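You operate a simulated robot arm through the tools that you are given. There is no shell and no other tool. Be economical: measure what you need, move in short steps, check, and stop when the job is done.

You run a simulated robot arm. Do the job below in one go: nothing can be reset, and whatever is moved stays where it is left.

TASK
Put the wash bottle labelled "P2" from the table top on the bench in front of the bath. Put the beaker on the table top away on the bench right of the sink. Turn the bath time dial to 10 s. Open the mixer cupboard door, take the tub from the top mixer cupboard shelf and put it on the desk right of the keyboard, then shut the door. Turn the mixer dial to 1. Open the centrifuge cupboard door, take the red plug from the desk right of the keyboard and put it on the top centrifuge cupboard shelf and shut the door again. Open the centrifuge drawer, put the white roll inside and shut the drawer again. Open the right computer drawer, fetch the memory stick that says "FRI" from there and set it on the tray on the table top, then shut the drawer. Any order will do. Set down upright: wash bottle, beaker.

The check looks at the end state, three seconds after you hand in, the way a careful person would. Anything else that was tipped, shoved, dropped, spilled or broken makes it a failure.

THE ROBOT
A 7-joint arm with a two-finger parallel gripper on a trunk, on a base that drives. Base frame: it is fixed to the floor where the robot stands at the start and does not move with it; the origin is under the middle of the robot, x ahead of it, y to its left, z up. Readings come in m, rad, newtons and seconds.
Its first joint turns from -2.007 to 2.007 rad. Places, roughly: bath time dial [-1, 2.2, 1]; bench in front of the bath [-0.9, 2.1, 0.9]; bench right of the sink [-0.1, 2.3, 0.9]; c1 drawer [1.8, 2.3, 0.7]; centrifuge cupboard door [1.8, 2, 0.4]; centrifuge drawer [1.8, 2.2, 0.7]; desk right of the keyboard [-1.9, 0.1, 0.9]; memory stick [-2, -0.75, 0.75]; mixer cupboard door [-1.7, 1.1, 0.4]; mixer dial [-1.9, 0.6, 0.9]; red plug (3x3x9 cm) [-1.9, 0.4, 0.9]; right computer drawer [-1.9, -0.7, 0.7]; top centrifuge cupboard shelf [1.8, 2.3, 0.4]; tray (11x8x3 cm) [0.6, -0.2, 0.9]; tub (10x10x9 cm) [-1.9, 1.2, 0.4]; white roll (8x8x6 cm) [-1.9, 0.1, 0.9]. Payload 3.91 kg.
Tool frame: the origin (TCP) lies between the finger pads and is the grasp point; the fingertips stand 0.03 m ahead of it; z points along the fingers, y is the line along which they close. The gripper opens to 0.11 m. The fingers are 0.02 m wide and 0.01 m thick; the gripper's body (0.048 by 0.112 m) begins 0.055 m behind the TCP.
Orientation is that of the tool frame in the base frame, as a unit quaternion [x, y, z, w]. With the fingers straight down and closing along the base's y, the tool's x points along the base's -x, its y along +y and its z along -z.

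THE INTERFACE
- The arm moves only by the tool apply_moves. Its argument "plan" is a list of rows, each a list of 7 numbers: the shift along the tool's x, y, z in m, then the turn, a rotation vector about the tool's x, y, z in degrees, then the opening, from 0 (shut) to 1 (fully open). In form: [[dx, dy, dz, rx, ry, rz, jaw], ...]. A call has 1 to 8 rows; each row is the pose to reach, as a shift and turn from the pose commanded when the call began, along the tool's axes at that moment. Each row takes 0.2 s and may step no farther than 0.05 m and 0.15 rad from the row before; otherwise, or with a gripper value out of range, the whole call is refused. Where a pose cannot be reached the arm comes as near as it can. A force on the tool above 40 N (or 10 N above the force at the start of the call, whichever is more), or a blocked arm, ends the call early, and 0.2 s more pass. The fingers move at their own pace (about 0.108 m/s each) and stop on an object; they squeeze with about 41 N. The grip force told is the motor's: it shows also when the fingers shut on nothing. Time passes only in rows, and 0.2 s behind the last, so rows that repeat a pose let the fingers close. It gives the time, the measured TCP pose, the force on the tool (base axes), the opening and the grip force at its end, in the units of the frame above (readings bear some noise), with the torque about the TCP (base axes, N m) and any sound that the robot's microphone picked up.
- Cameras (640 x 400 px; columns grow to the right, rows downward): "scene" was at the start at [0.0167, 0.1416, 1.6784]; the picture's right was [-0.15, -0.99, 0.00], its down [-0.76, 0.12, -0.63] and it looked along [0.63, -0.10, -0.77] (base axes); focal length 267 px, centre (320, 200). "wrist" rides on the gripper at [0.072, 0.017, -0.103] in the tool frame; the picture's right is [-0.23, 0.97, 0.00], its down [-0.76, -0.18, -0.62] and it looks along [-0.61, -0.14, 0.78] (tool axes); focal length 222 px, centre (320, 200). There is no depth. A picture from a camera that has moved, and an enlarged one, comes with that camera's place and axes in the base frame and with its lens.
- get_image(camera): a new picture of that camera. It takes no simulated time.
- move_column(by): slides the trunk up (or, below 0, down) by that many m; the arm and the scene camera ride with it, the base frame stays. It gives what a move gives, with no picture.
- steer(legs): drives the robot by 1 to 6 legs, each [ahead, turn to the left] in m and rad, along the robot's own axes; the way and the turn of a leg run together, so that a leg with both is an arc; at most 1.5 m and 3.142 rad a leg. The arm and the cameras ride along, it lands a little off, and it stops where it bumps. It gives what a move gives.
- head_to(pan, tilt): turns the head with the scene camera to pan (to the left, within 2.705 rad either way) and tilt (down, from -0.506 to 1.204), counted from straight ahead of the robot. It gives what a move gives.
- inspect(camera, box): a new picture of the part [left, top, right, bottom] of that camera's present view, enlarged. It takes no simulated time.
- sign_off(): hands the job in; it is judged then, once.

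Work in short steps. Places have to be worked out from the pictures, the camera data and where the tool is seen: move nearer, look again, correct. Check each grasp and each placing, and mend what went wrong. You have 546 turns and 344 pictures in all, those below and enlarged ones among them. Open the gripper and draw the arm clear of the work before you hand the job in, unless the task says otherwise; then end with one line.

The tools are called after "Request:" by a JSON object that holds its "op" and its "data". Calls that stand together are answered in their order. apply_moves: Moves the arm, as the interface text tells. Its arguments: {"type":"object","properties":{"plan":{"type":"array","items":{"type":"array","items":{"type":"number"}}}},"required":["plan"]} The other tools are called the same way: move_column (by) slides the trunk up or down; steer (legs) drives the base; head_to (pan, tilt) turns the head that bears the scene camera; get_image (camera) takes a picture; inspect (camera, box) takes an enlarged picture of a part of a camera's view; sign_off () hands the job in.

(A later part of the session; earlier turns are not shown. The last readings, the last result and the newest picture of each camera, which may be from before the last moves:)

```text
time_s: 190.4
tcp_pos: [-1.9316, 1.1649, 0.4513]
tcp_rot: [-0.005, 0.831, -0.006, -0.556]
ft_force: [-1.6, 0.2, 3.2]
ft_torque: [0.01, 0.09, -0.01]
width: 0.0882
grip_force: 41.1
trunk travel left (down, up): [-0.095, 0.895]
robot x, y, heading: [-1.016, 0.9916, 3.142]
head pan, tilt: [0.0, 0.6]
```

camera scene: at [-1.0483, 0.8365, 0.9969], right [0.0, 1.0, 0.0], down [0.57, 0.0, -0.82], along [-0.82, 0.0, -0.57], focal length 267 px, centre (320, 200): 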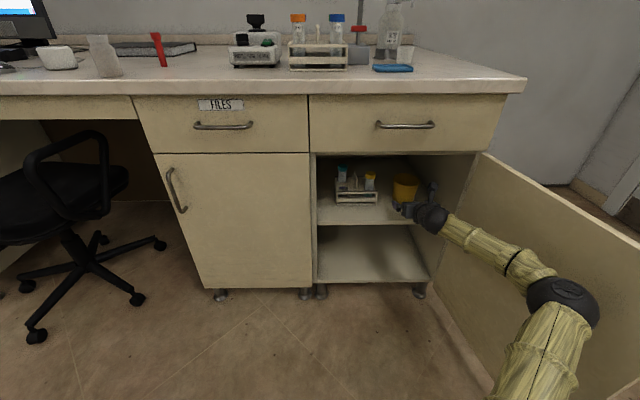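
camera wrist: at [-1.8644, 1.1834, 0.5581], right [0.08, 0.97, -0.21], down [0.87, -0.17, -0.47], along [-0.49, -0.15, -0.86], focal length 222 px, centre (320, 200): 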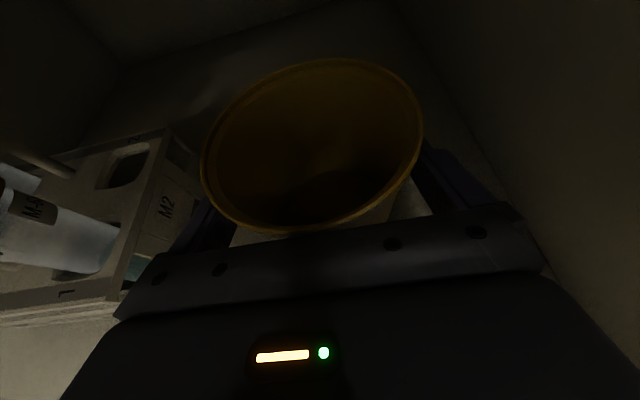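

Gripped at 8.8 cm. I lift 4 cm and back straight out.

Request:
{"op": "move_column", "data": {"by": 0.035}}

Request:
{"op": "steer", "data": {"legs": [[-0.5, 0]]}}

Request:
{"op": "get_image", "data": {"camera": "wrist"}}

Request:
{"op": "get_image", "data": {"camera": "scene"}}

```text
time_s: 191.2
tcp_pos: [-1.9318, 1.1644, 0.4868]
tcp_rot: [-0.004, 0.832, -0.005, -0.555]
ft_force: [0.5, 0.0, 0.1]
ft_torque: [-0.01, -0.04, 0.01]
width: 0.0881
grip_force: 40.4
trunk travel left (down, up): [-0.13, 0.86]
robot x, y, heading: [-1.0224, 0.9862, 3.139]
head pan, tilt: [0.0, 0.6]
```

```text
time_s: 194.1
tcp_pos: [-1.4462, 1.1705, 0.4853]
tcp_rot: [0.001, 0.832, -0.001, -0.555]
ft_force: [-0.5, -0.6, -0.6]
ft_torque: [0.01, -0.01, -0.01]
width: 0.0881
grip_force: 41.5
trunk travel left (down, up): [-0.13, 0.86]
robot x, y, heading: [-0.5335, 0.988, 3.126]
head pan, tilt: [0.0, 0.6]
```

```text
243 pictures are left
camera wrist: at [-1.3782, 1.1889, 0.5921], right [0.08, 0.97, -0.21], down [0.87, -0.18, -0.46], along [-0.49, -0.15, -0.86], focal length 222 px, centre (320, 200)
```

wrist: 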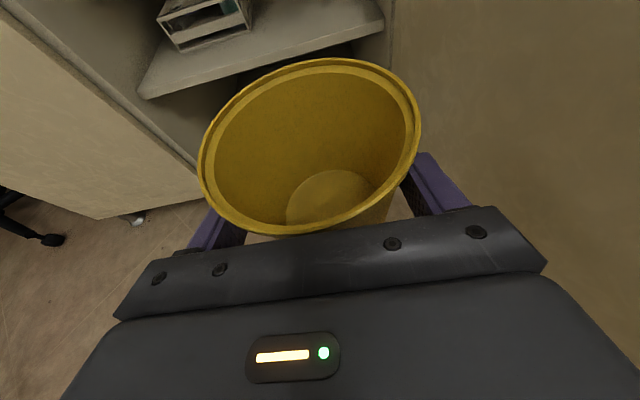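

```text
242 pictures are left
camera scene: at [-0.5657, 0.8334, 1.0319], right [0.01, 1.0, 0.0], down [0.57, -0.01, -0.82], along [-0.82, 0.01, -0.57], focal length 267 px, centre (320, 200)
```

scene: 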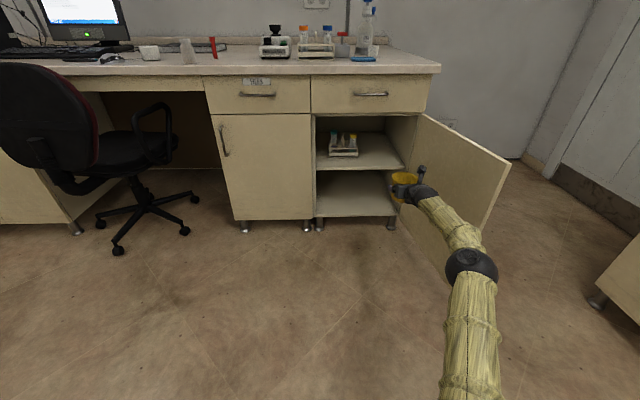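

The tub is out. I swing the arm left, raise it well above desk height, and drive to face the desk near y≈0.35.

Request:
{"op": "apply_moves", "data": {"plan": [[-0.0066, -0.04, -0.0158, 0, 0, 0, 0.6], [-0.0132, -0.08, -0.0316, 0, 0, 0, 0.6], [-0.0198, -0.12, -0.0474, 0, 0, 0, 0.6], [-0.0264, -0.16, -0.0632, 0, 0, 0, 0.6], [-0.033, -0.2, -0.079, 0, 0, 0, 0.6], [-0.0396, -0.24, -0.0948, 0, 0, 0, 0.6], [-0.046, -0.28, -0.11, 0, 0, 0, 0.6]]}}

Request:
{"op": "move_column", "data": {"by": 0.68}}

Request:
{"op": "steer", "data": {"legs": [[0, 1.2], [0.68, 0], [0, -1.2]]}}

Request:
{"op": "head_to", "data": {"pan": 0.1, "tilt": 0.7}}

Request:
{"op": "get_image", "data": {"camera": "scene"}}

```text
time_s: 195.7
tcp_pos: [-1.3258, 0.8885, 0.4855]
tcp_rot: [0.001, 0.831, -0.002, -0.556]
ft_force: [0.0, 0.1, -0.8]
ft_torque: [-0.03, -0.02, 0.0]
width: 0.0883
grip_force: 41.1
trunk travel left (down, up): [-0.13, 0.86]
robot x, y, heading: [-0.5351, 0.988, 3.125]
head pan, tilt: [0.0, 0.6]
```

```text
refused: 0.68 is not a number from -0.4 to 0.4
```

```text
time_s: 205.4
tcp_pos: [-1.5931, 0.3024, 0.486]
tcp_rot: [0.019, 0.832, 0.01, -0.555]
ft_force: [0.5, -0.6, -0.4]
ft_torque: [0.0, -0.03, 0.02]
width: 0.0878
grip_force: 40.7
trunk travel left (down, up): [-0.13, 0.86]
robot x, y, heading: [-0.7972, 0.3642, 3.081]
head pan, tilt: [0.0, 0.6]
```

```text
time_s: 206.1
tcp_pos: [-1.5929, 0.3011, 0.4856]
tcp_rot: [0.019, 0.832, 0.01, -0.555]
ft_force: [0.9, -0.5, -0.4]
ft_torque: [0.01, 0.01, 0.05]
width: 0.0882
grip_force: 41.3
trunk travel left (down, up): [-0.13, 0.86]
robot x, y, heading: [-0.8017, 0.3674, 3.083]
head pan, tilt: [0.099, 0.7]
```

```text
241 pictures are left
camera scene: at [-0.8336, 0.2052, 1.0233], right [-0.04, 1.0, 0.0], down [0.64, 0.03, -0.77], along [-0.76, -0.03, -0.64], focal length 267 px, centre (320, 200)
```

scene: 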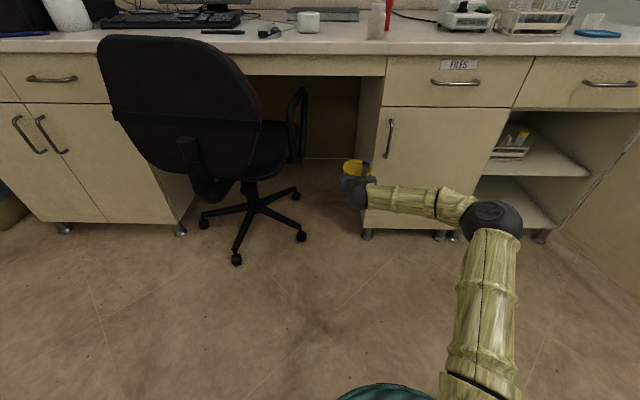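

The trunk move was refused (0.4 limit), but the sweep stayed clear. I back off 0.2 and raise in two moves.

Request:
{"op": "steer", "data": {"legs": [[-0.2, 0.04]]}}

Request:
{"op": "move_column", "data": {"by": 0.4}}

Request:
{"op": "move_column", "data": {"by": 0.2}}

Request:
{"op": "get_image", "data": {"camera": "scene"}}

Request:
{"op": "get_image", "data": {"camera": "wrist"}}

```text
time_s: 207.7
tcp_pos: [-1.3907, 0.2658, 0.486]
tcp_rot: [0.005, 0.832, 0.001, -0.555]
ft_force: [0.8, 0.3, -0.3]
ft_torque: [0.02, 0.0, 0.0]
width: 0.0878
grip_force: 41.0
trunk travel left (down, up): [-0.13, 0.86]
robot x, y, heading: [-0.6021, 0.3576, 3.117]
head pan, tilt: [0.099, 0.7]
```

```text
time_s: 211.5
tcp_pos: [-1.3908, 0.2658, 0.886]
tcp_rot: [0.004, 0.832, 0.0, -0.555]
ft_force: [-1.5, -0.3, 0.1]
ft_torque: [-0.01, 0.0, 0.01]
width: 0.088
grip_force: 41.3
trunk travel left (down, up): [-0.53, 0.46]
robot x, y, heading: [-0.6015, 0.3545, 3.118]
head pan, tilt: [0.099, 0.7]
```

```text
time_s: 213.7
tcp_pos: [-1.3916, 0.2673, 1.0852]
tcp_rot: [0.004, 0.832, 0.0, -0.555]
ft_force: [0.0, -0.1, -0.3]
ft_torque: [-0.01, -0.01, 0.01]
width: 0.0879
grip_force: 41.5
trunk travel left (down, up): [-0.73, 0.26]
robot x, y, heading: [-0.6009, 0.3551, 3.121]
head pan, tilt: [0.099, 0.7]
```

```text
240 pictures are left
camera scene: at [-0.6289, 0.1957, 1.6232], right [-0.08, 1.0, 0.0], down [0.64, 0.05, -0.76], along [-0.76, -0.06, -0.64], focal length 267 px, centre (320, 200)
```

scene: 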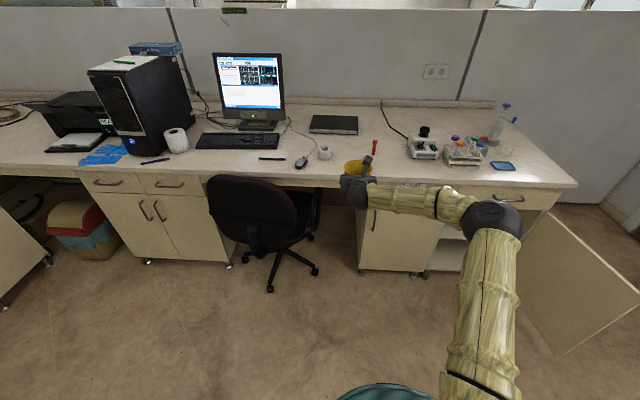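

```text
239 pictures are left
camera wrist: at [-1.3238, 0.283, 1.1923], right [0.1, 0.97, -0.21], down [0.87, -0.19, -0.46], along [-0.49, -0.14, -0.86], focal length 222 px, centre (320, 200)
```

wrist: 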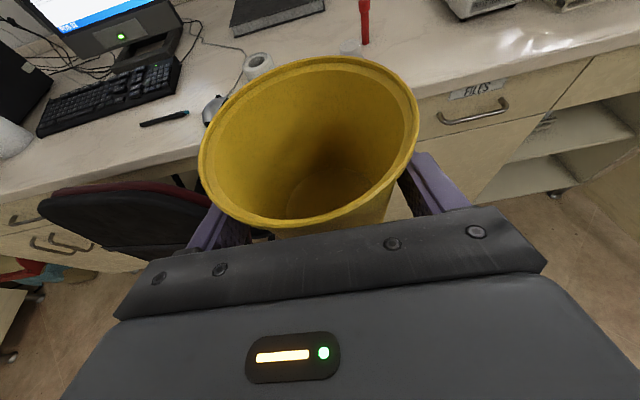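

I zoom to see exactly what stands around on the desk.

Request:
{"op": "inspect", "data": {"camera": "wrist", "box": [200, 0, 440, 150]}}

Request:
{"op": "inspect", "data": {"camera": "scene", "box": [240, 100, 480, 250]}}

```text
2.67 times, centred on (320, 75) of wrist
camera zoom: at [-1.3238, 0.283, 1.1923], right [0.1, 0.97, -0.21], down [0.87, -0.19, -0.46], along [-0.49, -0.14, -0.86], focal length 592 px, centre (320, 533)
```

zoom: 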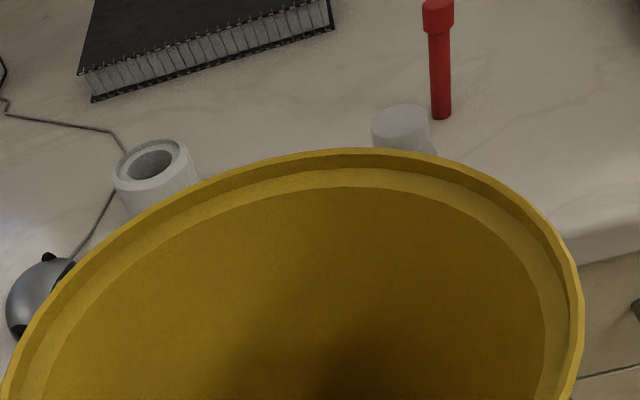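

```text
2.67 times, centred on (360, 175) of scene
camera zoom: at [-0.6289, 0.1957, 1.6232], right [-0.08, 1.0, 0.0], down [0.64, 0.05, -0.76], along [-0.76, -0.06, -0.64], focal length 713 px, centre (213, 267)
```

zoom: 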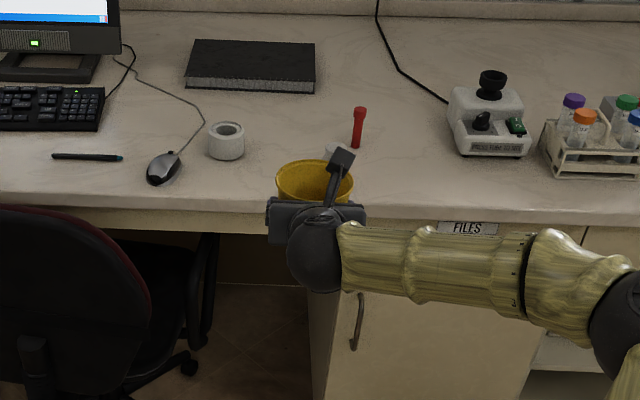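

I pick the free spot between roll and plug, toward the back: (-1.95, 0.25). I drive in at height, then check.

Request:
{"op": "steer", "data": {"legs": [[0.48, 0.0]]}}

Request:
{"op": "get_image", "data": {"camera": "scene"}}

Request:
{"op": "get_image", "data": {"camera": "wrist"}}

```text
time_s: 216.5
tcp_pos: [-1.8658, 0.2725, 1.0857]
tcp_rot: [0.001, 0.832, -0.002, -0.555]
ft_force: [0.2, 0.8, -1.2]
ft_torque: [0.03, -0.01, 0.03]
width: 0.0878
grip_force: 40.8
trunk travel left (down, up): [-0.73, 0.26]
robot x, y, heading: [-1.0727, 0.3691, 3.123]
head pan, tilt: [0.099, 0.7]
```

```text
236 pictures are left
camera scene: at [-1.1037, 0.2054, 1.6232], right [-0.08, 1.0, 0.0], down [0.64, 0.05, -0.76], along [-0.76, -0.06, -0.64], focal length 267 px, centre (320, 200)
```

scene: 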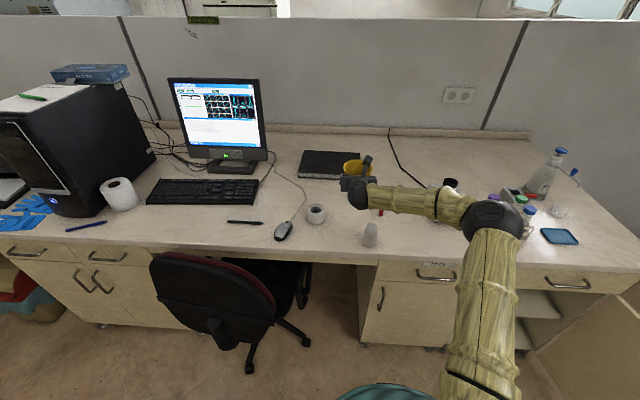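

```text
235 pictures are left
camera wrist: at [-1.7988, 0.2893, 1.192], right [0.09, 0.97, -0.21], down [0.87, -0.18, -0.46], along [-0.49, -0.14, -0.86], focal length 222 px, centre (320, 200)
```

wrist: 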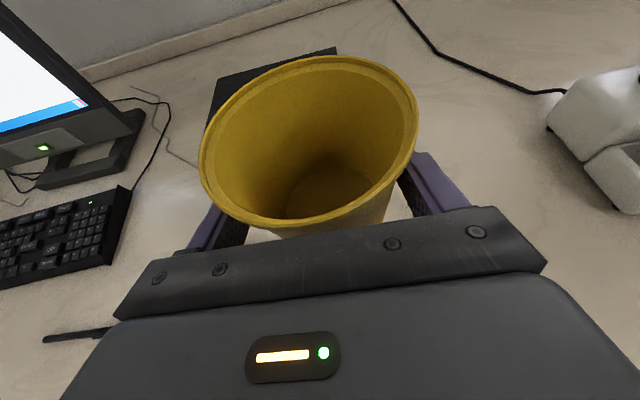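

Clear. I extend to (-1.95, 0.248) and lower with the trunk to just above the desk.

Request:
{"op": "apply_moves", "data": {"plan": [[0.016, -0.012, 0.039, 0, 0, 0, 0.6], [0.0326, -0.025, 0.0785, 0, 0, 0, 0.6]]}}

Request:
{"op": "move_column", "data": {"by": -0.125}}

Request:
{"op": "get_image", "data": {"camera": "scene"}}

Request:
{"op": "inspect", "data": {"camera": "scene", "box": [280, 140, 440, 240]}}

```text
time_s: 217.1
tcp_pos: [-1.9526, 0.2483, 1.0875]
tcp_rot: [0.002, 0.832, -0.001, -0.555]
ft_force: [-1.0, 0.2, -1.6]
ft_torque: [0.01, 0.02, -0.04]
width: 0.0877
grip_force: 41.3
trunk travel left (down, up): [-0.73, 0.26]
robot x, y, heading: [-1.0789, 0.3678, 3.12]
head pan, tilt: [0.099, 0.7]
```

```text
time_s: 218.6
tcp_pos: [-1.9523, 0.2493, 0.963]
tcp_rot: [0.001, 0.832, -0.002, -0.554]
ft_force: [0.5, 0.1, -1.3]
ft_torque: [0.01, 0.01, 0.03]
width: 0.0881
grip_force: 41.6
trunk travel left (down, up): [-0.605, 0.385]
robot x, y, heading: [-1.0761, 0.3656, 3.122]
head pan, tilt: [0.099, 0.7]
```

```text
234 pictures are left
camera scene: at [-1.1027, 0.2054, 1.4983], right [-0.08, 1.0, 0.0], down [0.64, 0.05, -0.76], along [-0.76, -0.06, -0.64], focal length 267 px, centre (320, 200)
```

scene: 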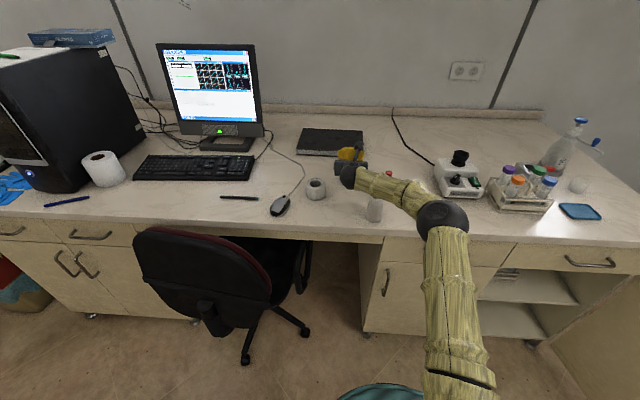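

```text
4.00 times, centred on (360, 190) of scene
camera zoom: at [-1.1027, 0.2054, 1.4983], right [-0.08, 1.0, 0.0], down [0.64, 0.05, -0.76], along [-0.76, -0.06, -0.64], focal length 1069 px, centre (160, 240)
```

zoom: 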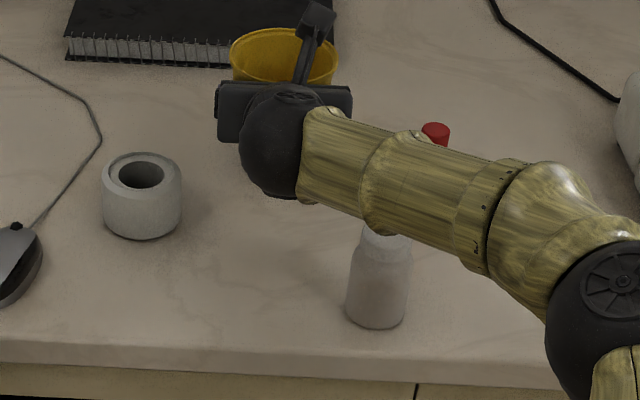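

The forearm passes close over the white bottle. Bringing the tub 3 cm nearer and 1 cm left gives more side clearance, then I lower slowly.

Request:
{"op": "apply_moves", "data": {"plan": [[-0.0123, -0.009, -0.0296, 0, 0, 0, 0.6]]}}

Request:
{"op": "move_column", "data": {"by": -0.015}}

Request:
{"op": "inspect", "data": {"camera": "scene", "box": [280, 140, 440, 240]}}

Request:
{"op": "inspect", "data": {"camera": "wrist", "box": [0, 100, 320, 300]}}

```text
time_s: 219.0
tcp_pos: [-1.9187, 0.2411, 0.9605]
tcp_rot: [0.002, 0.831, -0.001, -0.556]
ft_force: [0.3, -0.3, 0.3]
ft_torque: [-0.02, 0.0, -0.02]
width: 0.0877
grip_force: 40.5
trunk travel left (down, up): [-0.605, 0.385]
robot x, y, heading: [-1.0786, 0.3659, 3.124]
head pan, tilt: [0.099, 0.7]
```

```text
time_s: 219.7
tcp_pos: [-1.9193, 0.2412, 0.946]
tcp_rot: [0.003, 0.832, 0.0, -0.555]
ft_force: [0.0, -0.5, -0.4]
ft_torque: [0.0, -0.01, -0.03]
width: 0.088
grip_force: 41.4
trunk travel left (down, up): [-0.59, 0.4]
robot x, y, heading: [-1.0768, 0.3648, 3.128]
head pan, tilt: [0.099, 0.7]
```

```text
4.00 times, centred on (360, 190) of scene
camera zoom: at [-1.1026, 0.2054, 1.4832], right [-0.08, 1.0, 0.0], down [0.64, 0.05, -0.76], along [-0.76, -0.06, -0.64], focal length 1069 px, centre (160, 240)
```

zoom: 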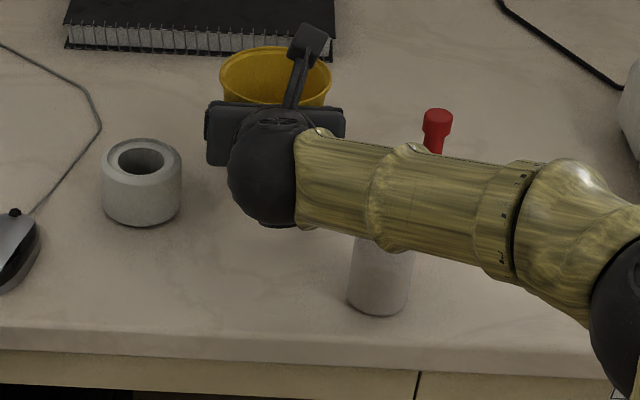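

```text
2.00 times, centred on (160, 200) of wrist
camera zoom: at [-1.8518, 0.2586, 1.0525], right [0.09, 0.97, -0.21], down [0.87, -0.18, -0.46], along [-0.49, -0.14, -0.86], focal length 444 px, centre (640, 200)
```

zoom: 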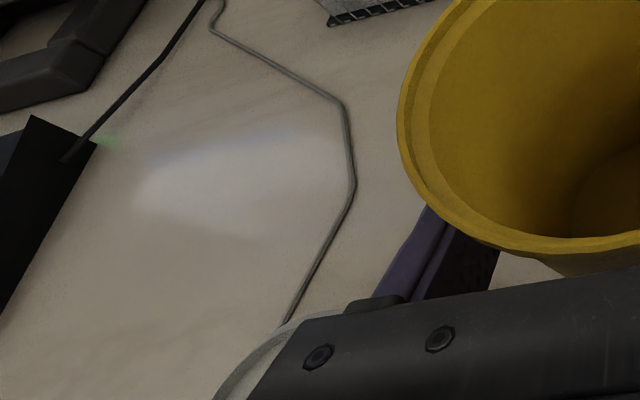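

The forearm is beside and above the bottle by a small margin. I creep down the last millimetres watching force.

Request:
{"op": "apply_moves", "data": {"plan": [[-0.0037, 0, 0.0015, 0, 0, 0, 0.6], [-0.0055, 0, 0.0023, 0, 0, 0, 0.6]]}}

Request:
{"op": "apply_moves", "data": {"plan": [[-0.0018, 0, 0.0008, 0, 0, 0, 0.6], [-0.0037, 0, 0.0015, 0, 0, 0, 0.6]]}}

Request:
{"op": "inspect", "data": {"camera": "scene", "box": [280, 140, 440, 240]}}

```text
time_s: 220.3
tcp_pos: [-1.9203, 0.2421, 0.9406]
tcp_rot: [0.003, 0.832, -0.001, -0.555]
ft_force: [-0.3, 0.7, -1.1]
ft_torque: [-0.03, -0.03, 0.02]
width: 0.0878
grip_force: 41.1
trunk travel left (down, up): [-0.59, 0.4]
robot x, y, heading: [-1.0763, 0.3631, 3.123]
head pan, tilt: [0.099, 0.7]
```

```text
time_s: 220.9
tcp_pos: [-1.9202, 0.2419, 0.9362]
tcp_rot: [0.002, 0.832, -0.001, -0.555]
ft_force: [0.2, -0.5, -1.2]
ft_torque: [-0.01, 0.0, 0.02]
width: 0.0879
grip_force: 41.0
trunk travel left (down, up): [-0.59, 0.4]
robot x, y, heading: [-1.074, 0.3652, 3.126]
head pan, tilt: [0.099, 0.7]
```

```text
4.00 times, centred on (360, 190) of scene
camera zoom: at [-1.1029, 0.2053, 1.4833], right [-0.08, 1.0, 0.0], down [0.64, 0.05, -0.76], along [-0.76, -0.06, -0.64], focal length 1069 px, centre (160, 240)
```

zoom: 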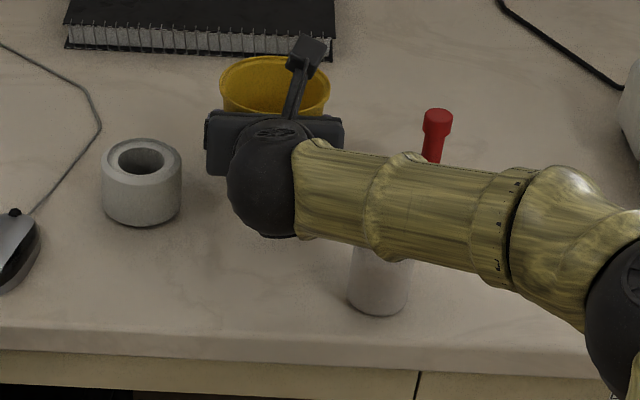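

Request:
{"op": "apply_moves", "data": {"plan": [[-0.0018, 0, 0.0008, 0, 0, 0, 0.6], [-0.0037, 0, 0.0015, 0, 0, 0, 0.6]]}}

Request:
{"op": "apply_moves", "data": {"plan": [[-0.0018, 0, 0.0008, 0, 0, 0, 0.6], [-0.0037, 0, 0.0015, 0, 0, 0, 0.6]]}}

```text
time_s: 221.5
tcp_pos: [-1.9185, 0.2417, 0.9321]
tcp_rot: [0.002, 0.832, -0.001, -0.555]
ft_force: [0.2, 0.1, -0.3]
ft_torque: [0.0, -0.03, -0.01]
width: 0.0877
grip_force: 41.1
trunk travel left (down, up): [-0.59, 0.4]
robot x, y, heading: [-1.0756, 0.3619, 3.12]
head pan, tilt: [0.099, 0.7]
```

```text
time_s: 222.1
tcp_pos: [-1.9206, 0.2416, 0.9313]
tcp_rot: [0.003, 0.831, -0.001, -0.557]
ft_force: [-3.2, 0.1, 10.6]
ft_torque: [-0.11, 0.27, -0.01]
width: 0.088
grip_force: 41.1
trunk travel left (down, up): [-0.59, 0.4]
robot x, y, heading: [-1.0754, 0.3657, 3.124]
head pan, tilt: [0.099, 0.7]
```

Touchdown (11 N). I open to just clear the tub and back out along the hand's own axis, which also rises.

Request:
{"op": "apply_moves", "data": {"plan": [[0, 0, 0, 0, 0, 0, 0.9], [0, 0, 0, 0, 0, 0, 0.96], [0, 0, 0, 0, 0, 0, 0.96], [0, 0, -0.03, 0, 0, 0, 0.96], [0.004, 0, -0.06, 0, 0, 0, 0.96], [0.008, 0, -0.1, 0, 0, 0, 0.96], [0.015, 0, -0.14, 0, 0, 0, 0.96]]}}

Request:
{"op": "get_image", "data": {"camera": "scene"}}

Request:
{"op": "get_image", "data": {"camera": "wrist"}}

```text
time_s: 223.7
tcp_pos: [-1.7937, 0.2403, 0.9946]
tcp_rot: [0.003, 0.832, -0.001, -0.556]
ft_force: [0.5, 0.1, -1.0]
ft_torque: [0.03, -0.02, -0.02]
width: 0.1056
grip_force: 0.2
trunk travel left (down, up): [-0.59, 0.4]
robot x, y, heading: [-1.0765, 0.3705, 3.123]
head pan, tilt: [0.099, 0.7]
```

```text
229 pictures are left
camera scene: at [-1.1021, 0.2053, 1.4833], right [-0.08, 1.0, 0.0], down [0.64, 0.05, -0.77], along [-0.76, -0.06, -0.64], focal length 267 px, centre (320, 200)
```

scene: 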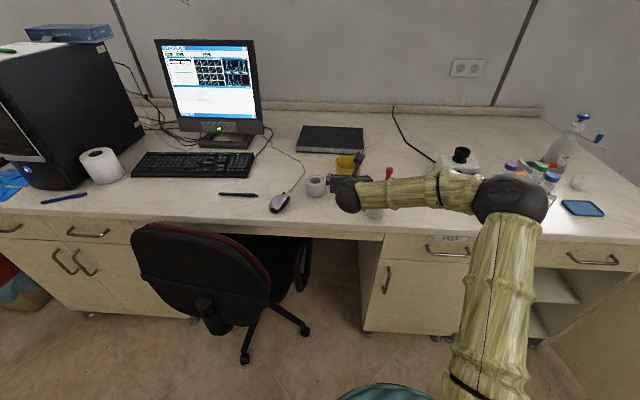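

```text
228 pictures are left
camera wrist: at [-1.7269, 0.2573, 1.1023], right [0.09, 0.97, -0.21], down [0.87, -0.18, -0.46], along [-0.49, -0.14, -0.86], focal length 222 px, centre (320, 200)
```

wrist: 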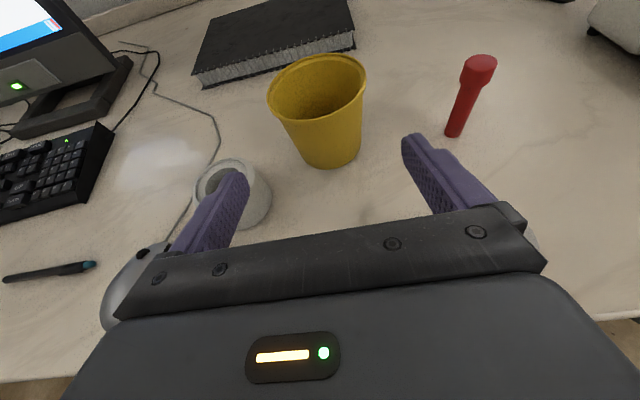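

The tub stands well, plug and roll untouched. Next the mixer dial, which is near: I raise, back off and look at the mixer.

Request:
{"op": "move_column", "data": {"by": 0.12}}

Request:
{"op": "steer", "data": {"legs": [[-0.3, 0]]}}

Request:
{"op": "head_to", "data": {"pan": -0.35, "tilt": 0.6}}

Request:
{"op": "get_image", "data": {"camera": "scene"}}

```text
time_s: 225.2
tcp_pos: [-1.7956, 0.2414, 1.1151]
tcp_rot: [0.002, 0.832, -0.001, -0.555]
ft_force: [0.5, -0.8, 0.1]
ft_torque: [0.0, -0.02, 0.0]
width: 0.1055
grip_force: 0.0
trunk travel left (down, up): [-0.71, 0.28]
robot x, y, heading: [-1.077, 0.366, 3.123]
head pan, tilt: [0.099, 0.7]
```

```text
time_s: 227.2
tcp_pos: [-1.5014, 0.2355, 1.1149]
tcp_rot: [0.003, 0.832, 0.0, -0.555]
ft_force: [0.3, 0.6, -0.8]
ft_torque: [-0.01, 0.0, -0.03]
width: 0.1056
grip_force: 0.1
trunk travel left (down, up): [-0.71, 0.28]
robot x, y, heading: [-0.7775, 0.3658, 3.122]
head pan, tilt: [0.099, 0.7]
```

```text
time_s: 228.1
tcp_pos: [-1.5019, 0.2353, 1.1163]
tcp_rot: [0.003, 0.832, -0.001, -0.555]
ft_force: [-0.1, -0.5, 0.0]
ft_torque: [0.0, 0.02, 0.01]
width: 0.1056
grip_force: 0.0
trunk travel left (down, up): [-0.71, 0.28]
robot x, y, heading: [-0.7809, 0.3588, 3.123]
head pan, tilt: [-0.351, 0.6]
```

```text
227 pictures are left
camera scene: at [-0.8068, 0.2387, 1.6119], right [0.36, 0.93, 0.0], down [0.53, -0.2, -0.82], along [-0.77, 0.3, -0.57], focal length 267 px, centre (320, 200)
```

scene: 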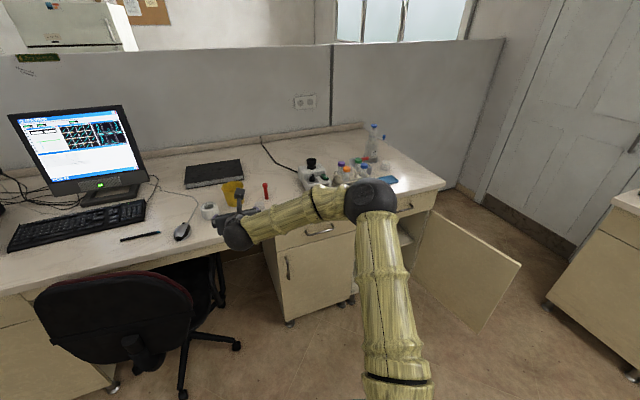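

The elbow hides the mixer. I sidestep the base 0.42 m right so the hand comes before the mixer.

Request:
{"op": "steer", "data": {"legs": [[0, -1.552], [0.42, 0], [0, 1.571]]}}

Request:
{"op": "head_to", "data": {"pan": 0.0, "tilt": 0.6}}

Request:
{"op": "get_image", "data": {"camera": "wrist"}}

Request:
{"op": "get_image", "data": {"camera": "scene"}}

```text
time_s: 238.3
tcp_pos: [-1.5016, 0.6825, 1.1159]
tcp_rot: [0.009, 0.832, 0.004, -0.554]
ft_force: [0.3, -0.1, 0.2]
ft_torque: [-0.01, -0.01, -0.01]
width: 0.1056
grip_force: 0.0
trunk travel left (down, up): [-0.71, 0.28]
robot x, y, heading: [-0.7762, 0.7955, 3.111]
head pan, tilt: [-0.351, 0.6]
```

```text
time_s: 239.1
tcp_pos: [-1.5018, 0.683, 1.1158]
tcp_rot: [0.009, 0.832, 0.004, -0.555]
ft_force: [-0.4, -0.1, 0.1]
ft_torque: [0.0, 0.03, 0.0]
width: 0.1055
grip_force: 0.1
trunk travel left (down, up): [-0.71, 0.28]
robot x, y, heading: [-0.7774, 0.799, 3.111]
head pan, tilt: [0.0, 0.6]
```

```text
226 pictures are left
camera wrist: at [-1.4329, 0.6982, 1.2219], right [0.11, 0.97, -0.21], down [0.86, -0.2, -0.46], along [-0.49, -0.13, -0.86], focal length 222 px, centre (320, 200)
```

wrist: 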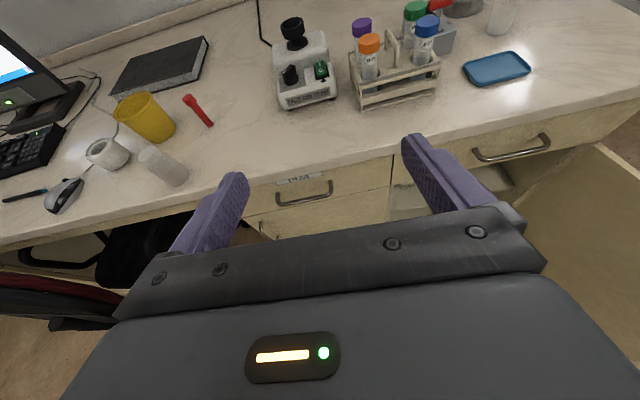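

```text
225 pictures are left
camera scene: at [-0.8121, 0.6442, 1.6119], right [0.03, 1.0, 0.0], down [0.56, -0.02, -0.82], along [-0.82, 0.03, -0.57], focal length 267 px, centre (320, 200)
```

scene: 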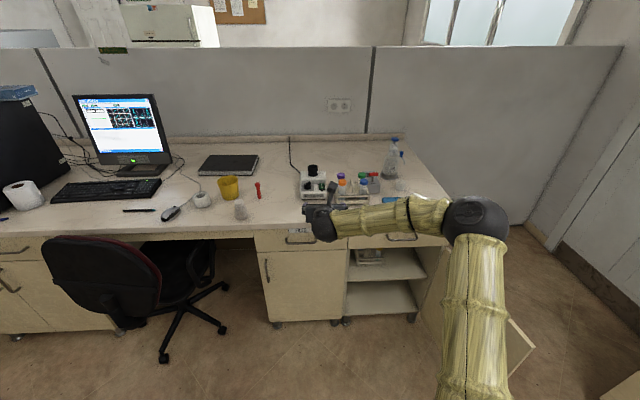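

Request:
{"op": "inspect", "data": {"camera": "wrist", "box": [240, 0, 400, 120]}}

Request:
{"op": "inspect", "data": {"camera": "scene", "box": [280, 150, 360, 200]}}

```text
3.33 times, centred on (320, 60) of wrist
camera zoom: at [-1.4329, 0.6982, 1.2219], right [0.11, 0.97, -0.21], down [0.86, -0.2, -0.46], along [-0.49, -0.13, -0.86], focal length 740 px, centre (320, 667)
```

zoom: 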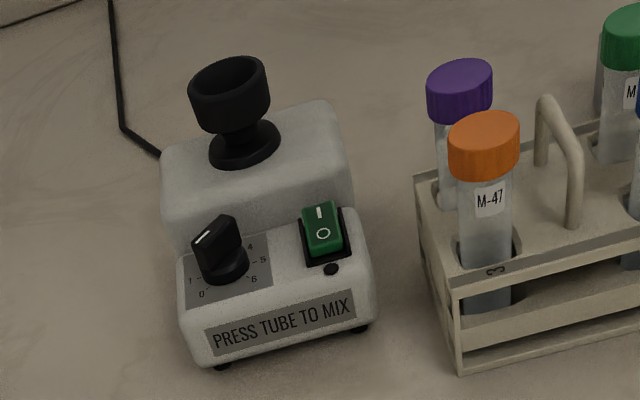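

```text
8.00 times, centred on (320, 175) of scene
camera zoom: at [-0.8121, 0.6442, 1.6119], right [0.03, 1.0, 0.0], down [0.56, -0.02, -0.82], along [-0.82, 0.03, -0.57], focal length 2138 px, centre (320, 400)
```

zoom: 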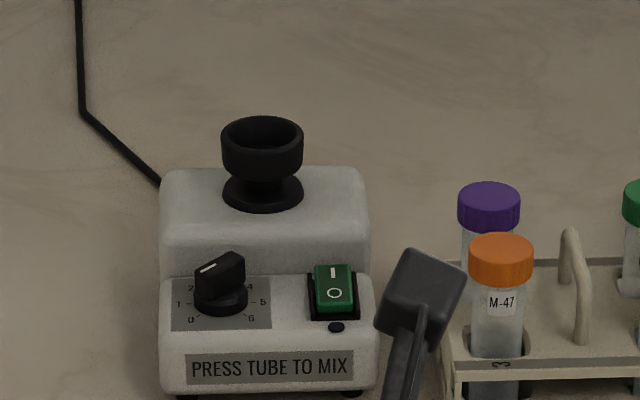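

The dial faces nearly straight up at about (-1.916, 0.624, 0.925), pointer on 0; "1" is 45° clockwise. I'll grip its fin from above, so I pitch the hand down while drawing it back.

Request:
{"op": "apply_moves", "data": {"plan": [[-0.0072, 0, -0.0174, 0, -8.4, 0, 0.5], [-0.0144, 0, -0.0348, 0, -16.8, 0, 0.5], [-0.0216, 0, -0.0521, 0, -25.2, 0, 0.5], [-0.0288, 0, -0.0695, 0, -33.6, 0, 0.5], [-0.036, 0, -0.0869, 0, -42, 0, 0.5], [-0.0432, 0, -0.1043, 0, -50.4, 0, 0.5], [-0.0504, 0, -0.1216, 0, -58.8, 0, 0.5], [-0.0576, 0, -0.139, 0, -67.2, 0, 0.5]]}}

Request:
{"op": "move_column", "data": {"by": 0.05}}

```text
time_s: 240.9
tcp_pos: [-1.3499, 0.6816, 1.1155]
tcp_rot: [0.01, 1.0, -0.002, 0.0]
ft_force: [0.2, 0.2, 0.6]
ft_torque: [-0.01, 0.0, 0.01]
width: 0.0552
grip_force: 0.1
trunk travel left (down, up): [-0.71, 0.28]
robot x, y, heading: [-0.7792, 0.7961, 3.109]
head pan, tilt: [0.0, 0.6]
```

```text
time_s: 241.8
tcp_pos: [-1.3516, 0.6794, 1.1648]
tcp_rot: [0.011, 1.0, -0.001, -0.002]
ft_force: [-0.1, 0.6, 0.2]
ft_torque: [-0.02, 0.01, 0.01]
width: 0.0548
grip_force: 0.1
trunk travel left (down, up): [-0.76, 0.23]
robot x, y, heading: [-0.7774, 0.7928, 3.112]
head pan, tilt: [0.0, 0.6]
```

Tool-down works at 0.57 m reach. Now I yaw the hand so the fingers straddle the fin with the camera on the free side.

Request:
{"op": "apply_moves", "data": {"plan": [[0, 0, 0, 0, 0, -8.4, 0.4], [0, 0, 0, 0, 0, -16.8, 0.4], [0, 0, 0, 0, 0, -25.2, 0.4], [0, 0, 0, 0, 0, -33.6, 0.4], [0, 0, 0, 0, 0, -42, 0.4], [0, 0, 0, 0, 0, -50.4, 0.4], [0, 0, 0, 0, 0, -58.8, 0.4], [0, 0, 0, 0, 0, -67.2, 0.4]]}}

Request:
{"op": "apply_moves", "data": {"plan": [[0, 0, 0, 0, 0, -8.4, 0.4], [0, 0, 0, 0, 0, -16.8, 0.4], [0, 0, 0, 0, 0, -25.2, 0.4], [0, 0, 0, 0, 0, -33.6, 0.4], [0, 0, 0, 0, 0, -42, 0.4], [0, 0, 0, 0, 0, -50.4, 0.4], [0, 0, 0, 0, 0, -58.8, 0.4], [0, 0, 0, 0, 0, -67.2, 0.4]]}}

Request:
{"op": "steer", "data": {"legs": [[0.42, 0.03]]}}

Request:
{"op": "get_image", "data": {"camera": "scene"}}

Request:
{"op": "get_image", "data": {"camera": "wrist"}}

```text
time_s: 243.7
tcp_pos: [-1.3506, 0.6801, 1.1654]
tcp_rot: [-0.546, 0.838, -0.001, -0.003]
ft_force: [-0.1, -0.1, -0.6]
ft_torque: [-0.01, -0.03, 0.02]
width: 0.0437
grip_force: 0.1
trunk travel left (down, up): [-0.76, 0.23]
robot x, y, heading: [-0.7794, 0.7984, 3.105]
head pan, tilt: [0.0, 0.6]
```

```text
time_s: 245.4
tcp_pos: [-1.35, 0.68, 1.1654]
tcp_rot: [0.918, -0.396, -0.001, 0.002]
ft_force: [-0.5, -0.5, 0.3]
ft_torque: [0.02, -0.05, -0.04]
width: 0.0439
grip_force: 0.2
trunk travel left (down, up): [-0.76, 0.23]
robot x, y, heading: [-0.7772, 0.7995, 3.109]
head pan, tilt: [0.0, 0.6]
```

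```text
time_s: 248.0
tcp_pos: [-1.7648, 0.6714, 1.1656]
tcp_rot: [0.924, -0.383, 0.0, 0.002]
ft_force: [-0.3, -2.0, -1.0]
ft_torque: [-0.03, -0.02, 0.01]
width: 0.044
grip_force: 0.0
trunk travel left (down, up): [-0.76, 0.23]
robot x, y, heading: [-1.1977, 0.8049, 3.136]
head pan, tilt: [0.0, 0.6]
```

```text
222 pictures are left
camera scene: at [-1.2253, 0.651, 1.6619], right [0.0, 1.0, 0.0], down [0.57, 0.0, -0.82], along [-0.82, 0.0, -0.57], focal length 267 px, centre (320, 200)
```

scene: 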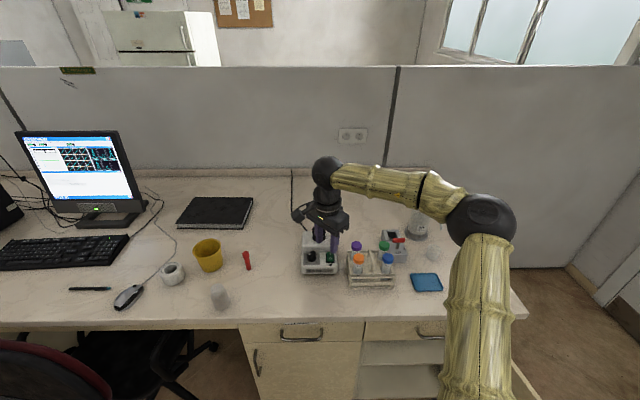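

```text
221 pictures are left
camera wrist: at [-1.7248, 0.6084, 1.2687], right [-0.85, -0.53, 0.0], down [-0.41, 0.67, 0.62], along [-0.33, 0.53, -0.78], focal length 222 px, centre (320, 200)
```

wrist: 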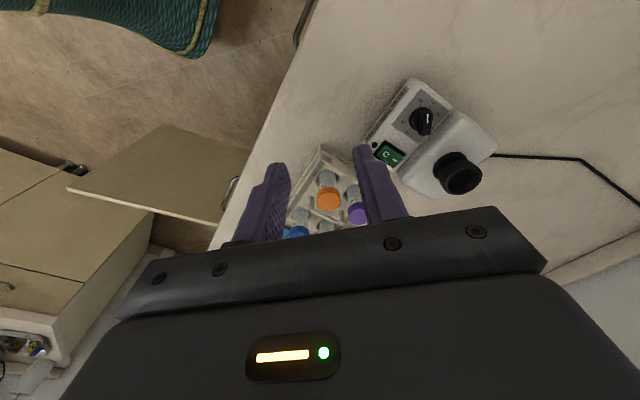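

I zoom on the dial from here.

Request:
{"op": "inspect", "data": {"camera": "wrist", "box": [360, 70, 520, 190]}}

```text
3.33 times, centred on (440, 130) of wrist
camera zoom: at [-1.7248, 0.6084, 1.2687], right [-0.85, -0.53, 0.0], down [-0.41, 0.67, 0.62], along [-0.33, 0.53, -0.78], focal length 740 px, centre (-80, 433)
```

zoom: 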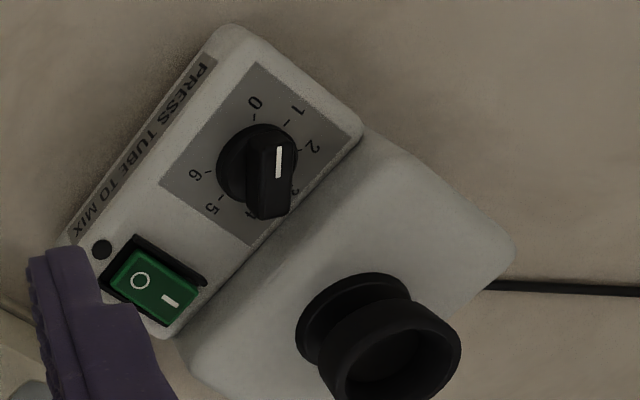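

The fin points at 0; my fingers are already aligned across it. I drive 0.1 closer and move over the dial.

Request:
{"op": "steer", "data": {"legs": [[0.1, 0]]}}

Request:
{"op": "apply_moves", "data": {"plan": [[-0.003, 0.037, 0, 0, 0, 0, 0.4], [-0.0064, 0.074, 0, 0, 0, 0, 0.4], [-0.0064, 0.074, 0.05, 0, 0, 0, 0.4], [-0.0064, 0.074, 0.1, 0, 0, 0, 0.4]]}}

Request:
{"op": "get_image", "data": {"camera": "wrist"}}

Request:
{"op": "get_image", "data": {"camera": "scene"}}

```text
time_s: 249.2
tcp_pos: [-1.8646, 0.6708, 1.1641]
tcp_rot: [0.924, -0.382, -0.001, 0.003]
ft_force: [-0.5, -0.2, -0.4]
ft_torque: [0.02, 0.0, 0.0]
width: 0.0442
grip_force: 0.1
trunk travel left (down, up): [-0.76, 0.23]
robot x, y, heading: [-1.2934, 0.8042, 3.14]
head pan, tilt: [0.0, 0.6]
```

```text
time_s: 250.2
tcp_pos: [-1.9199, 0.6211, 1.0634]
tcp_rot: [0.924, -0.382, -0.001, 0.002]
ft_force: [0.7, 0.4, 0.2]
ft_torque: [0.0, 0.0, -0.05]
width: 0.0438
grip_force: 0.0
trunk travel left (down, up): [-0.76, 0.23]
robot x, y, heading: [-1.2973, 0.8049, 3.143]
head pan, tilt: [0.0, 0.6]
```

```text
219 pictures are left
camera wrist: at [-1.8797, 0.5578, 1.1669], right [-0.85, -0.53, 0.01], down [-0.41, 0.67, 0.62], along [-0.33, 0.53, -0.78], focal length 222 px, centre (320, 200)
```

wrist: 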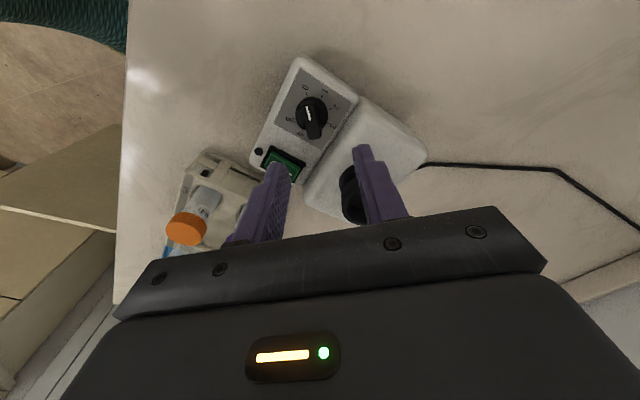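

```text
218 pictures are left
camera scene: at [-1.324, 0.6508, 1.6619], right [0.0, 1.0, 0.0], down [0.57, 0.0, -0.82], along [-0.82, 0.0, -0.57], focal length 267 px, centre (320, 200)
```

scene: 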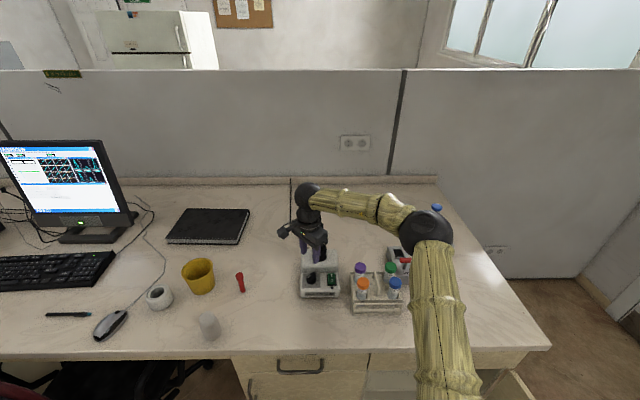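

I correct 8 mm sideways and descend with the tips toward the knob base.

Request:
{"op": "apply_moves", "data": {"plan": [[0, -0.008, 0.03, 0, 0, 0, 0.4], [0, -0.008, 0.06, 0, 0, 0, 0.4], [0, -0.008, 0.085, 0, 0, 0, 0.4]]}}

Request:
{"op": "inspect", "data": {"camera": "wrist", "box": [230, 90, 410, 225]}}

Request:
{"op": "inspect", "data": {"camera": "scene", "box": [270, 200, 430, 320]}}

```text
time_s: 251.0
tcp_pos: [-1.913, 0.6242, 0.9822]
tcp_rot: [0.924, -0.382, -0.001, 0.002]
ft_force: [0.7, 0.0, 0.6]
ft_torque: [-0.01, 0.0, 0.01]
width: 0.0441
grip_force: 0.0
trunk travel left (down, up): [-0.76, 0.23]
robot x, y, heading: [-1.2922, 0.8023, 3.141]
head pan, tilt: [0.0, 0.6]
```

```text
2.96 times, centred on (320, 158) of wrist
camera zoom: at [-1.874, 0.5622, 1.0862], right [-0.85, -0.53, 0.01], down [-0.41, 0.67, 0.62], along [-0.33, 0.53, -0.78], focal length 658 px, centre (320, 326)
```

zoom: 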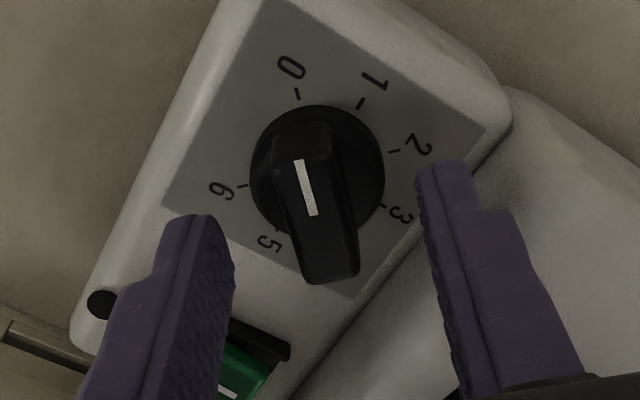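

```text
3.33 times, centred on (350, 260) of scene
camera zoom: at [-1.3237, 0.6513, 1.6619], right [0.0, 1.0, 0.0], down [0.57, 0.0, -0.82], along [-0.82, 0.0, -0.57], focal length 891 px, centre (220, 0)
```

zoom: 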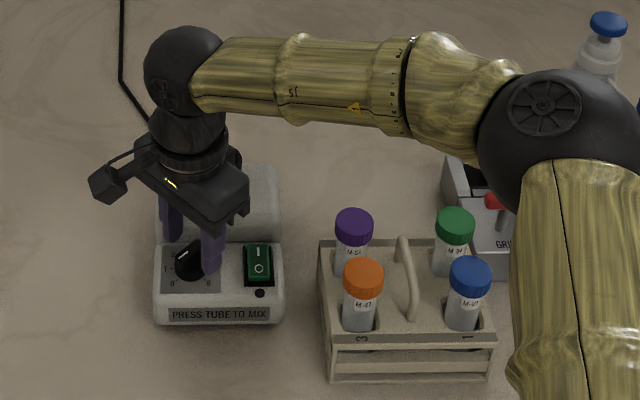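

The fin is nicely between the fingers. I descend 2 cm more and close on it.

Request:
{"op": "apply_moves", "data": {"plan": [[0, -0.002, 0.01, 0, 0, 0, 0.4], [0, -0.002, 0.018, 0, 0, 0, 0.4], [0, -0.002, 0.022, 0, 0, 0, 0.4]]}}

Request:
{"op": "apply_moves", "data": {"plan": [[0, 0, 0, 0, 0, 0, 0.2], [0, 0, 0, 0, 0, 0, 0.05], [0, 0, 0, 0, 0, 0, 0], [0, 0, 0, 0, 0, 0, 0]]}}

Request:
{"op": "inspect", "data": {"camera": "wrist", "box": [230, 90, 410, 225]}}

```text
time_s: 251.8
tcp_pos: [-1.9116, 0.6283, 0.9628]
tcp_rot: [0.924, -0.382, -0.002, 0.003]
ft_force: [0.0, 0.1, 15.7]
ft_torque: [0.28, -0.41, -0.04]
width: 0.0443
grip_force: 0.2
trunk travel left (down, up): [-0.76, 0.23]
robot x, y, heading: [-1.2949, 0.8036, 3.139]
head pan, tilt: [0.0, 0.6]
```

```text
time_s: 252.8
tcp_pos: [-1.9134, 0.6278, 0.9628]
tcp_rot: [0.924, -0.382, -0.003, 0.006]
ft_force: [-9.2, -5.0, 29.6]
ft_torque: [0.64, -0.63, -0.15]
width: 0.0365
grip_force: 41.2
trunk travel left (down, up): [-0.76, 0.23]
robot x, y, heading: [-1.2993, 0.8033, 3.139]
head pan, tilt: [0.0, 0.6]
```

```text
2.96 times, centred on (320, 158) of wrist
camera zoom: at [-1.8726, 0.5648, 1.0657], right [-0.85, -0.53, 0.01], down [-0.41, 0.67, 0.62], along [-0.34, 0.52, -0.78], focal length 658 px, centre (320, 326)
```

zoom: 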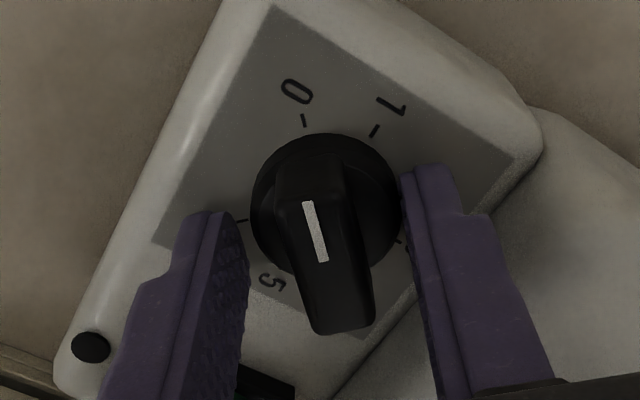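

The fingers took the round base (3.65 cm) and press on the face. I open, rise 9 mm and take the fin itself.

Request:
{"op": "apply_moves", "data": {"plan": [[0, 0, 0, 0, 0, 0, 0.4], [0, 0, -0.009, 0, 0, 0, 0.4], [0, 0, -0.009, 0, 0, 0, 0.2], [0, 0, -0.009, 0, 0, 0, 0.05], [0, 0, -0.009, 0, 0, 0, 0], [0, 0, -0.009, 0, 0, 0, 0]]}}

Request:
{"op": "inspect", "data": {"camera": "wrist", "box": [230, 90, 410, 225]}}

```text
time_s: 254.2
tcp_pos: [-1.914, 0.6247, 0.9662]
tcp_rot: [0.924, -0.382, 0.001, 0.002]
ft_force: [-11.8, -17.7, -16.3]
ft_torque: [-0.44, 0.36, -0.06]
width: 0.0314
grip_force: 44.9
trunk travel left (down, up): [-0.76, 0.23]
robot x, y, heading: [-1.2924, 0.8027, 3.145]
head pan, tilt: [0.0, 0.6]
```

```text
2.96 times, centred on (320, 158) of wrist
camera zoom: at [-1.8747, 0.5626, 1.0698], right [-0.85, -0.53, 0.0], down [-0.41, 0.67, 0.62], along [-0.33, 0.53, -0.78], focal length 658 px, centre (320, 326)
```

zoom: 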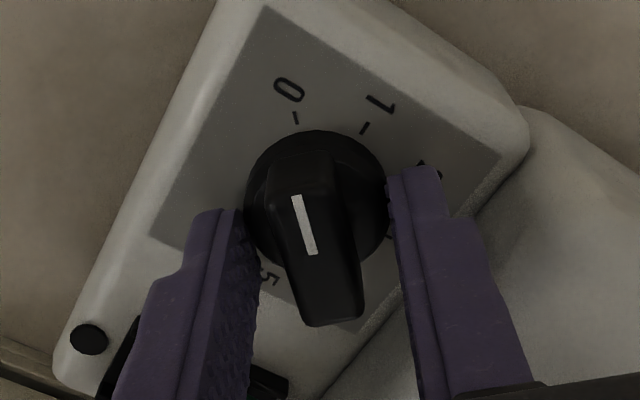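

It still pinches the tapered base. I open, rise another 1 cm and close again.

Request:
{"op": "apply_moves", "data": {"plan": [[0, 0, 0, 0, 0, 0, 0.4], [0, 0, -0.004, 0, 0, 0, 0.4], [0, 0, -0.008, 0, 0, 0, 0.4], [0, 0, -0.008, 0, 0, 0, 0.2], [0, 0, -0.008, 0, 0, 0, 0.05], [0, 0, -0.008, 0, 0, 0, 0], [0, 0, -0.008, 0, 0, 0, 0]]}}

Request:
{"op": "inspect", "data": {"camera": "wrist", "box": [230, 90, 410, 225]}}

```text
time_s: 255.8
tcp_pos: [-1.9129, 0.6262, 0.9766]
tcp_rot: [0.924, -0.382, -0.001, 0.003]
ft_force: [-16.6, -13.4, 8.3]
ft_torque: [-0.32, -0.27, -0.06]
width: 0.0141
grip_force: 44.8
trunk travel left (down, up): [-0.76, 0.23]
robot x, y, heading: [-1.2917, 0.8074, 3.138]
head pan, tilt: [0.0, 0.6]
```

```text
2.96 times, centred on (320, 158) of wrist
camera zoom: at [-1.8743, 0.5629, 1.0799], right [-0.85, -0.53, 0.01], down [-0.41, 0.67, 0.62], along [-0.33, 0.52, -0.78], focal length 658 px, centre (320, 326)
```

zoom: 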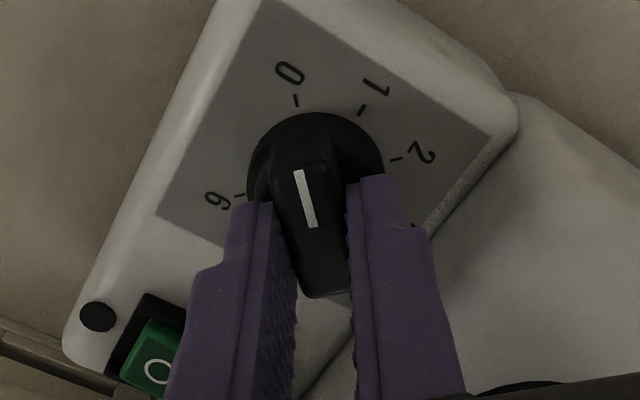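

Now the fin is held (1.4 cm). I turn clockwise 24° first.

Request:
{"op": "apply_moves", "data": {"plan": [[0, 0, 0, 0, 0, 8, 0], [0, 0, 0, 0, 0, 16, 0], [0, 0, 0, 0, 0, 24, 0]]}}

Request:
{"op": "inspect", "data": {"camera": "wrist", "box": [230, 90, 410, 225]}}

```text
time_s: 256.6
tcp_pos: [-1.9136, 0.6261, 0.9769]
tcp_rot: [0.824, -0.567, -0.001, 0.003]
ft_force: [-9.7, -13.5, 17.1]
ft_torque: [0.75, 0.19, -0.01]
width: 0.0137
grip_force: 45.5
trunk travel left (down, up): [-0.76, 0.23]
robot x, y, heading: [-1.2942, 0.8014, 3.138]
head pan, tilt: [0.0, 0.6]
```

```text
2.96 times, centred on (320, 158) of wrist
camera zoom: at [-1.9026, 0.5528, 1.08], right [-0.99, -0.14, 0.0], down [-0.1, 0.78, 0.62], along [-0.09, 0.61, -0.78], focal length 658 px, centre (320, 326)
```

zoom: 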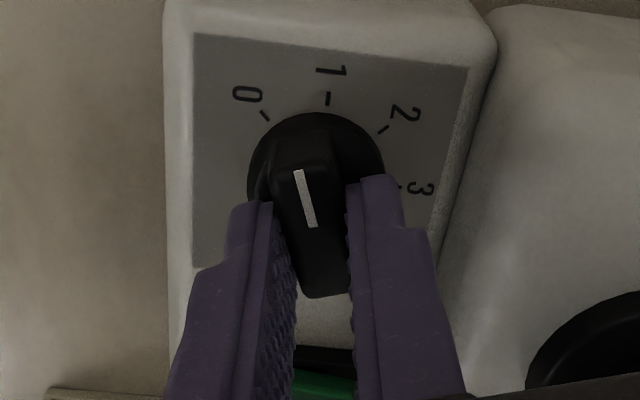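

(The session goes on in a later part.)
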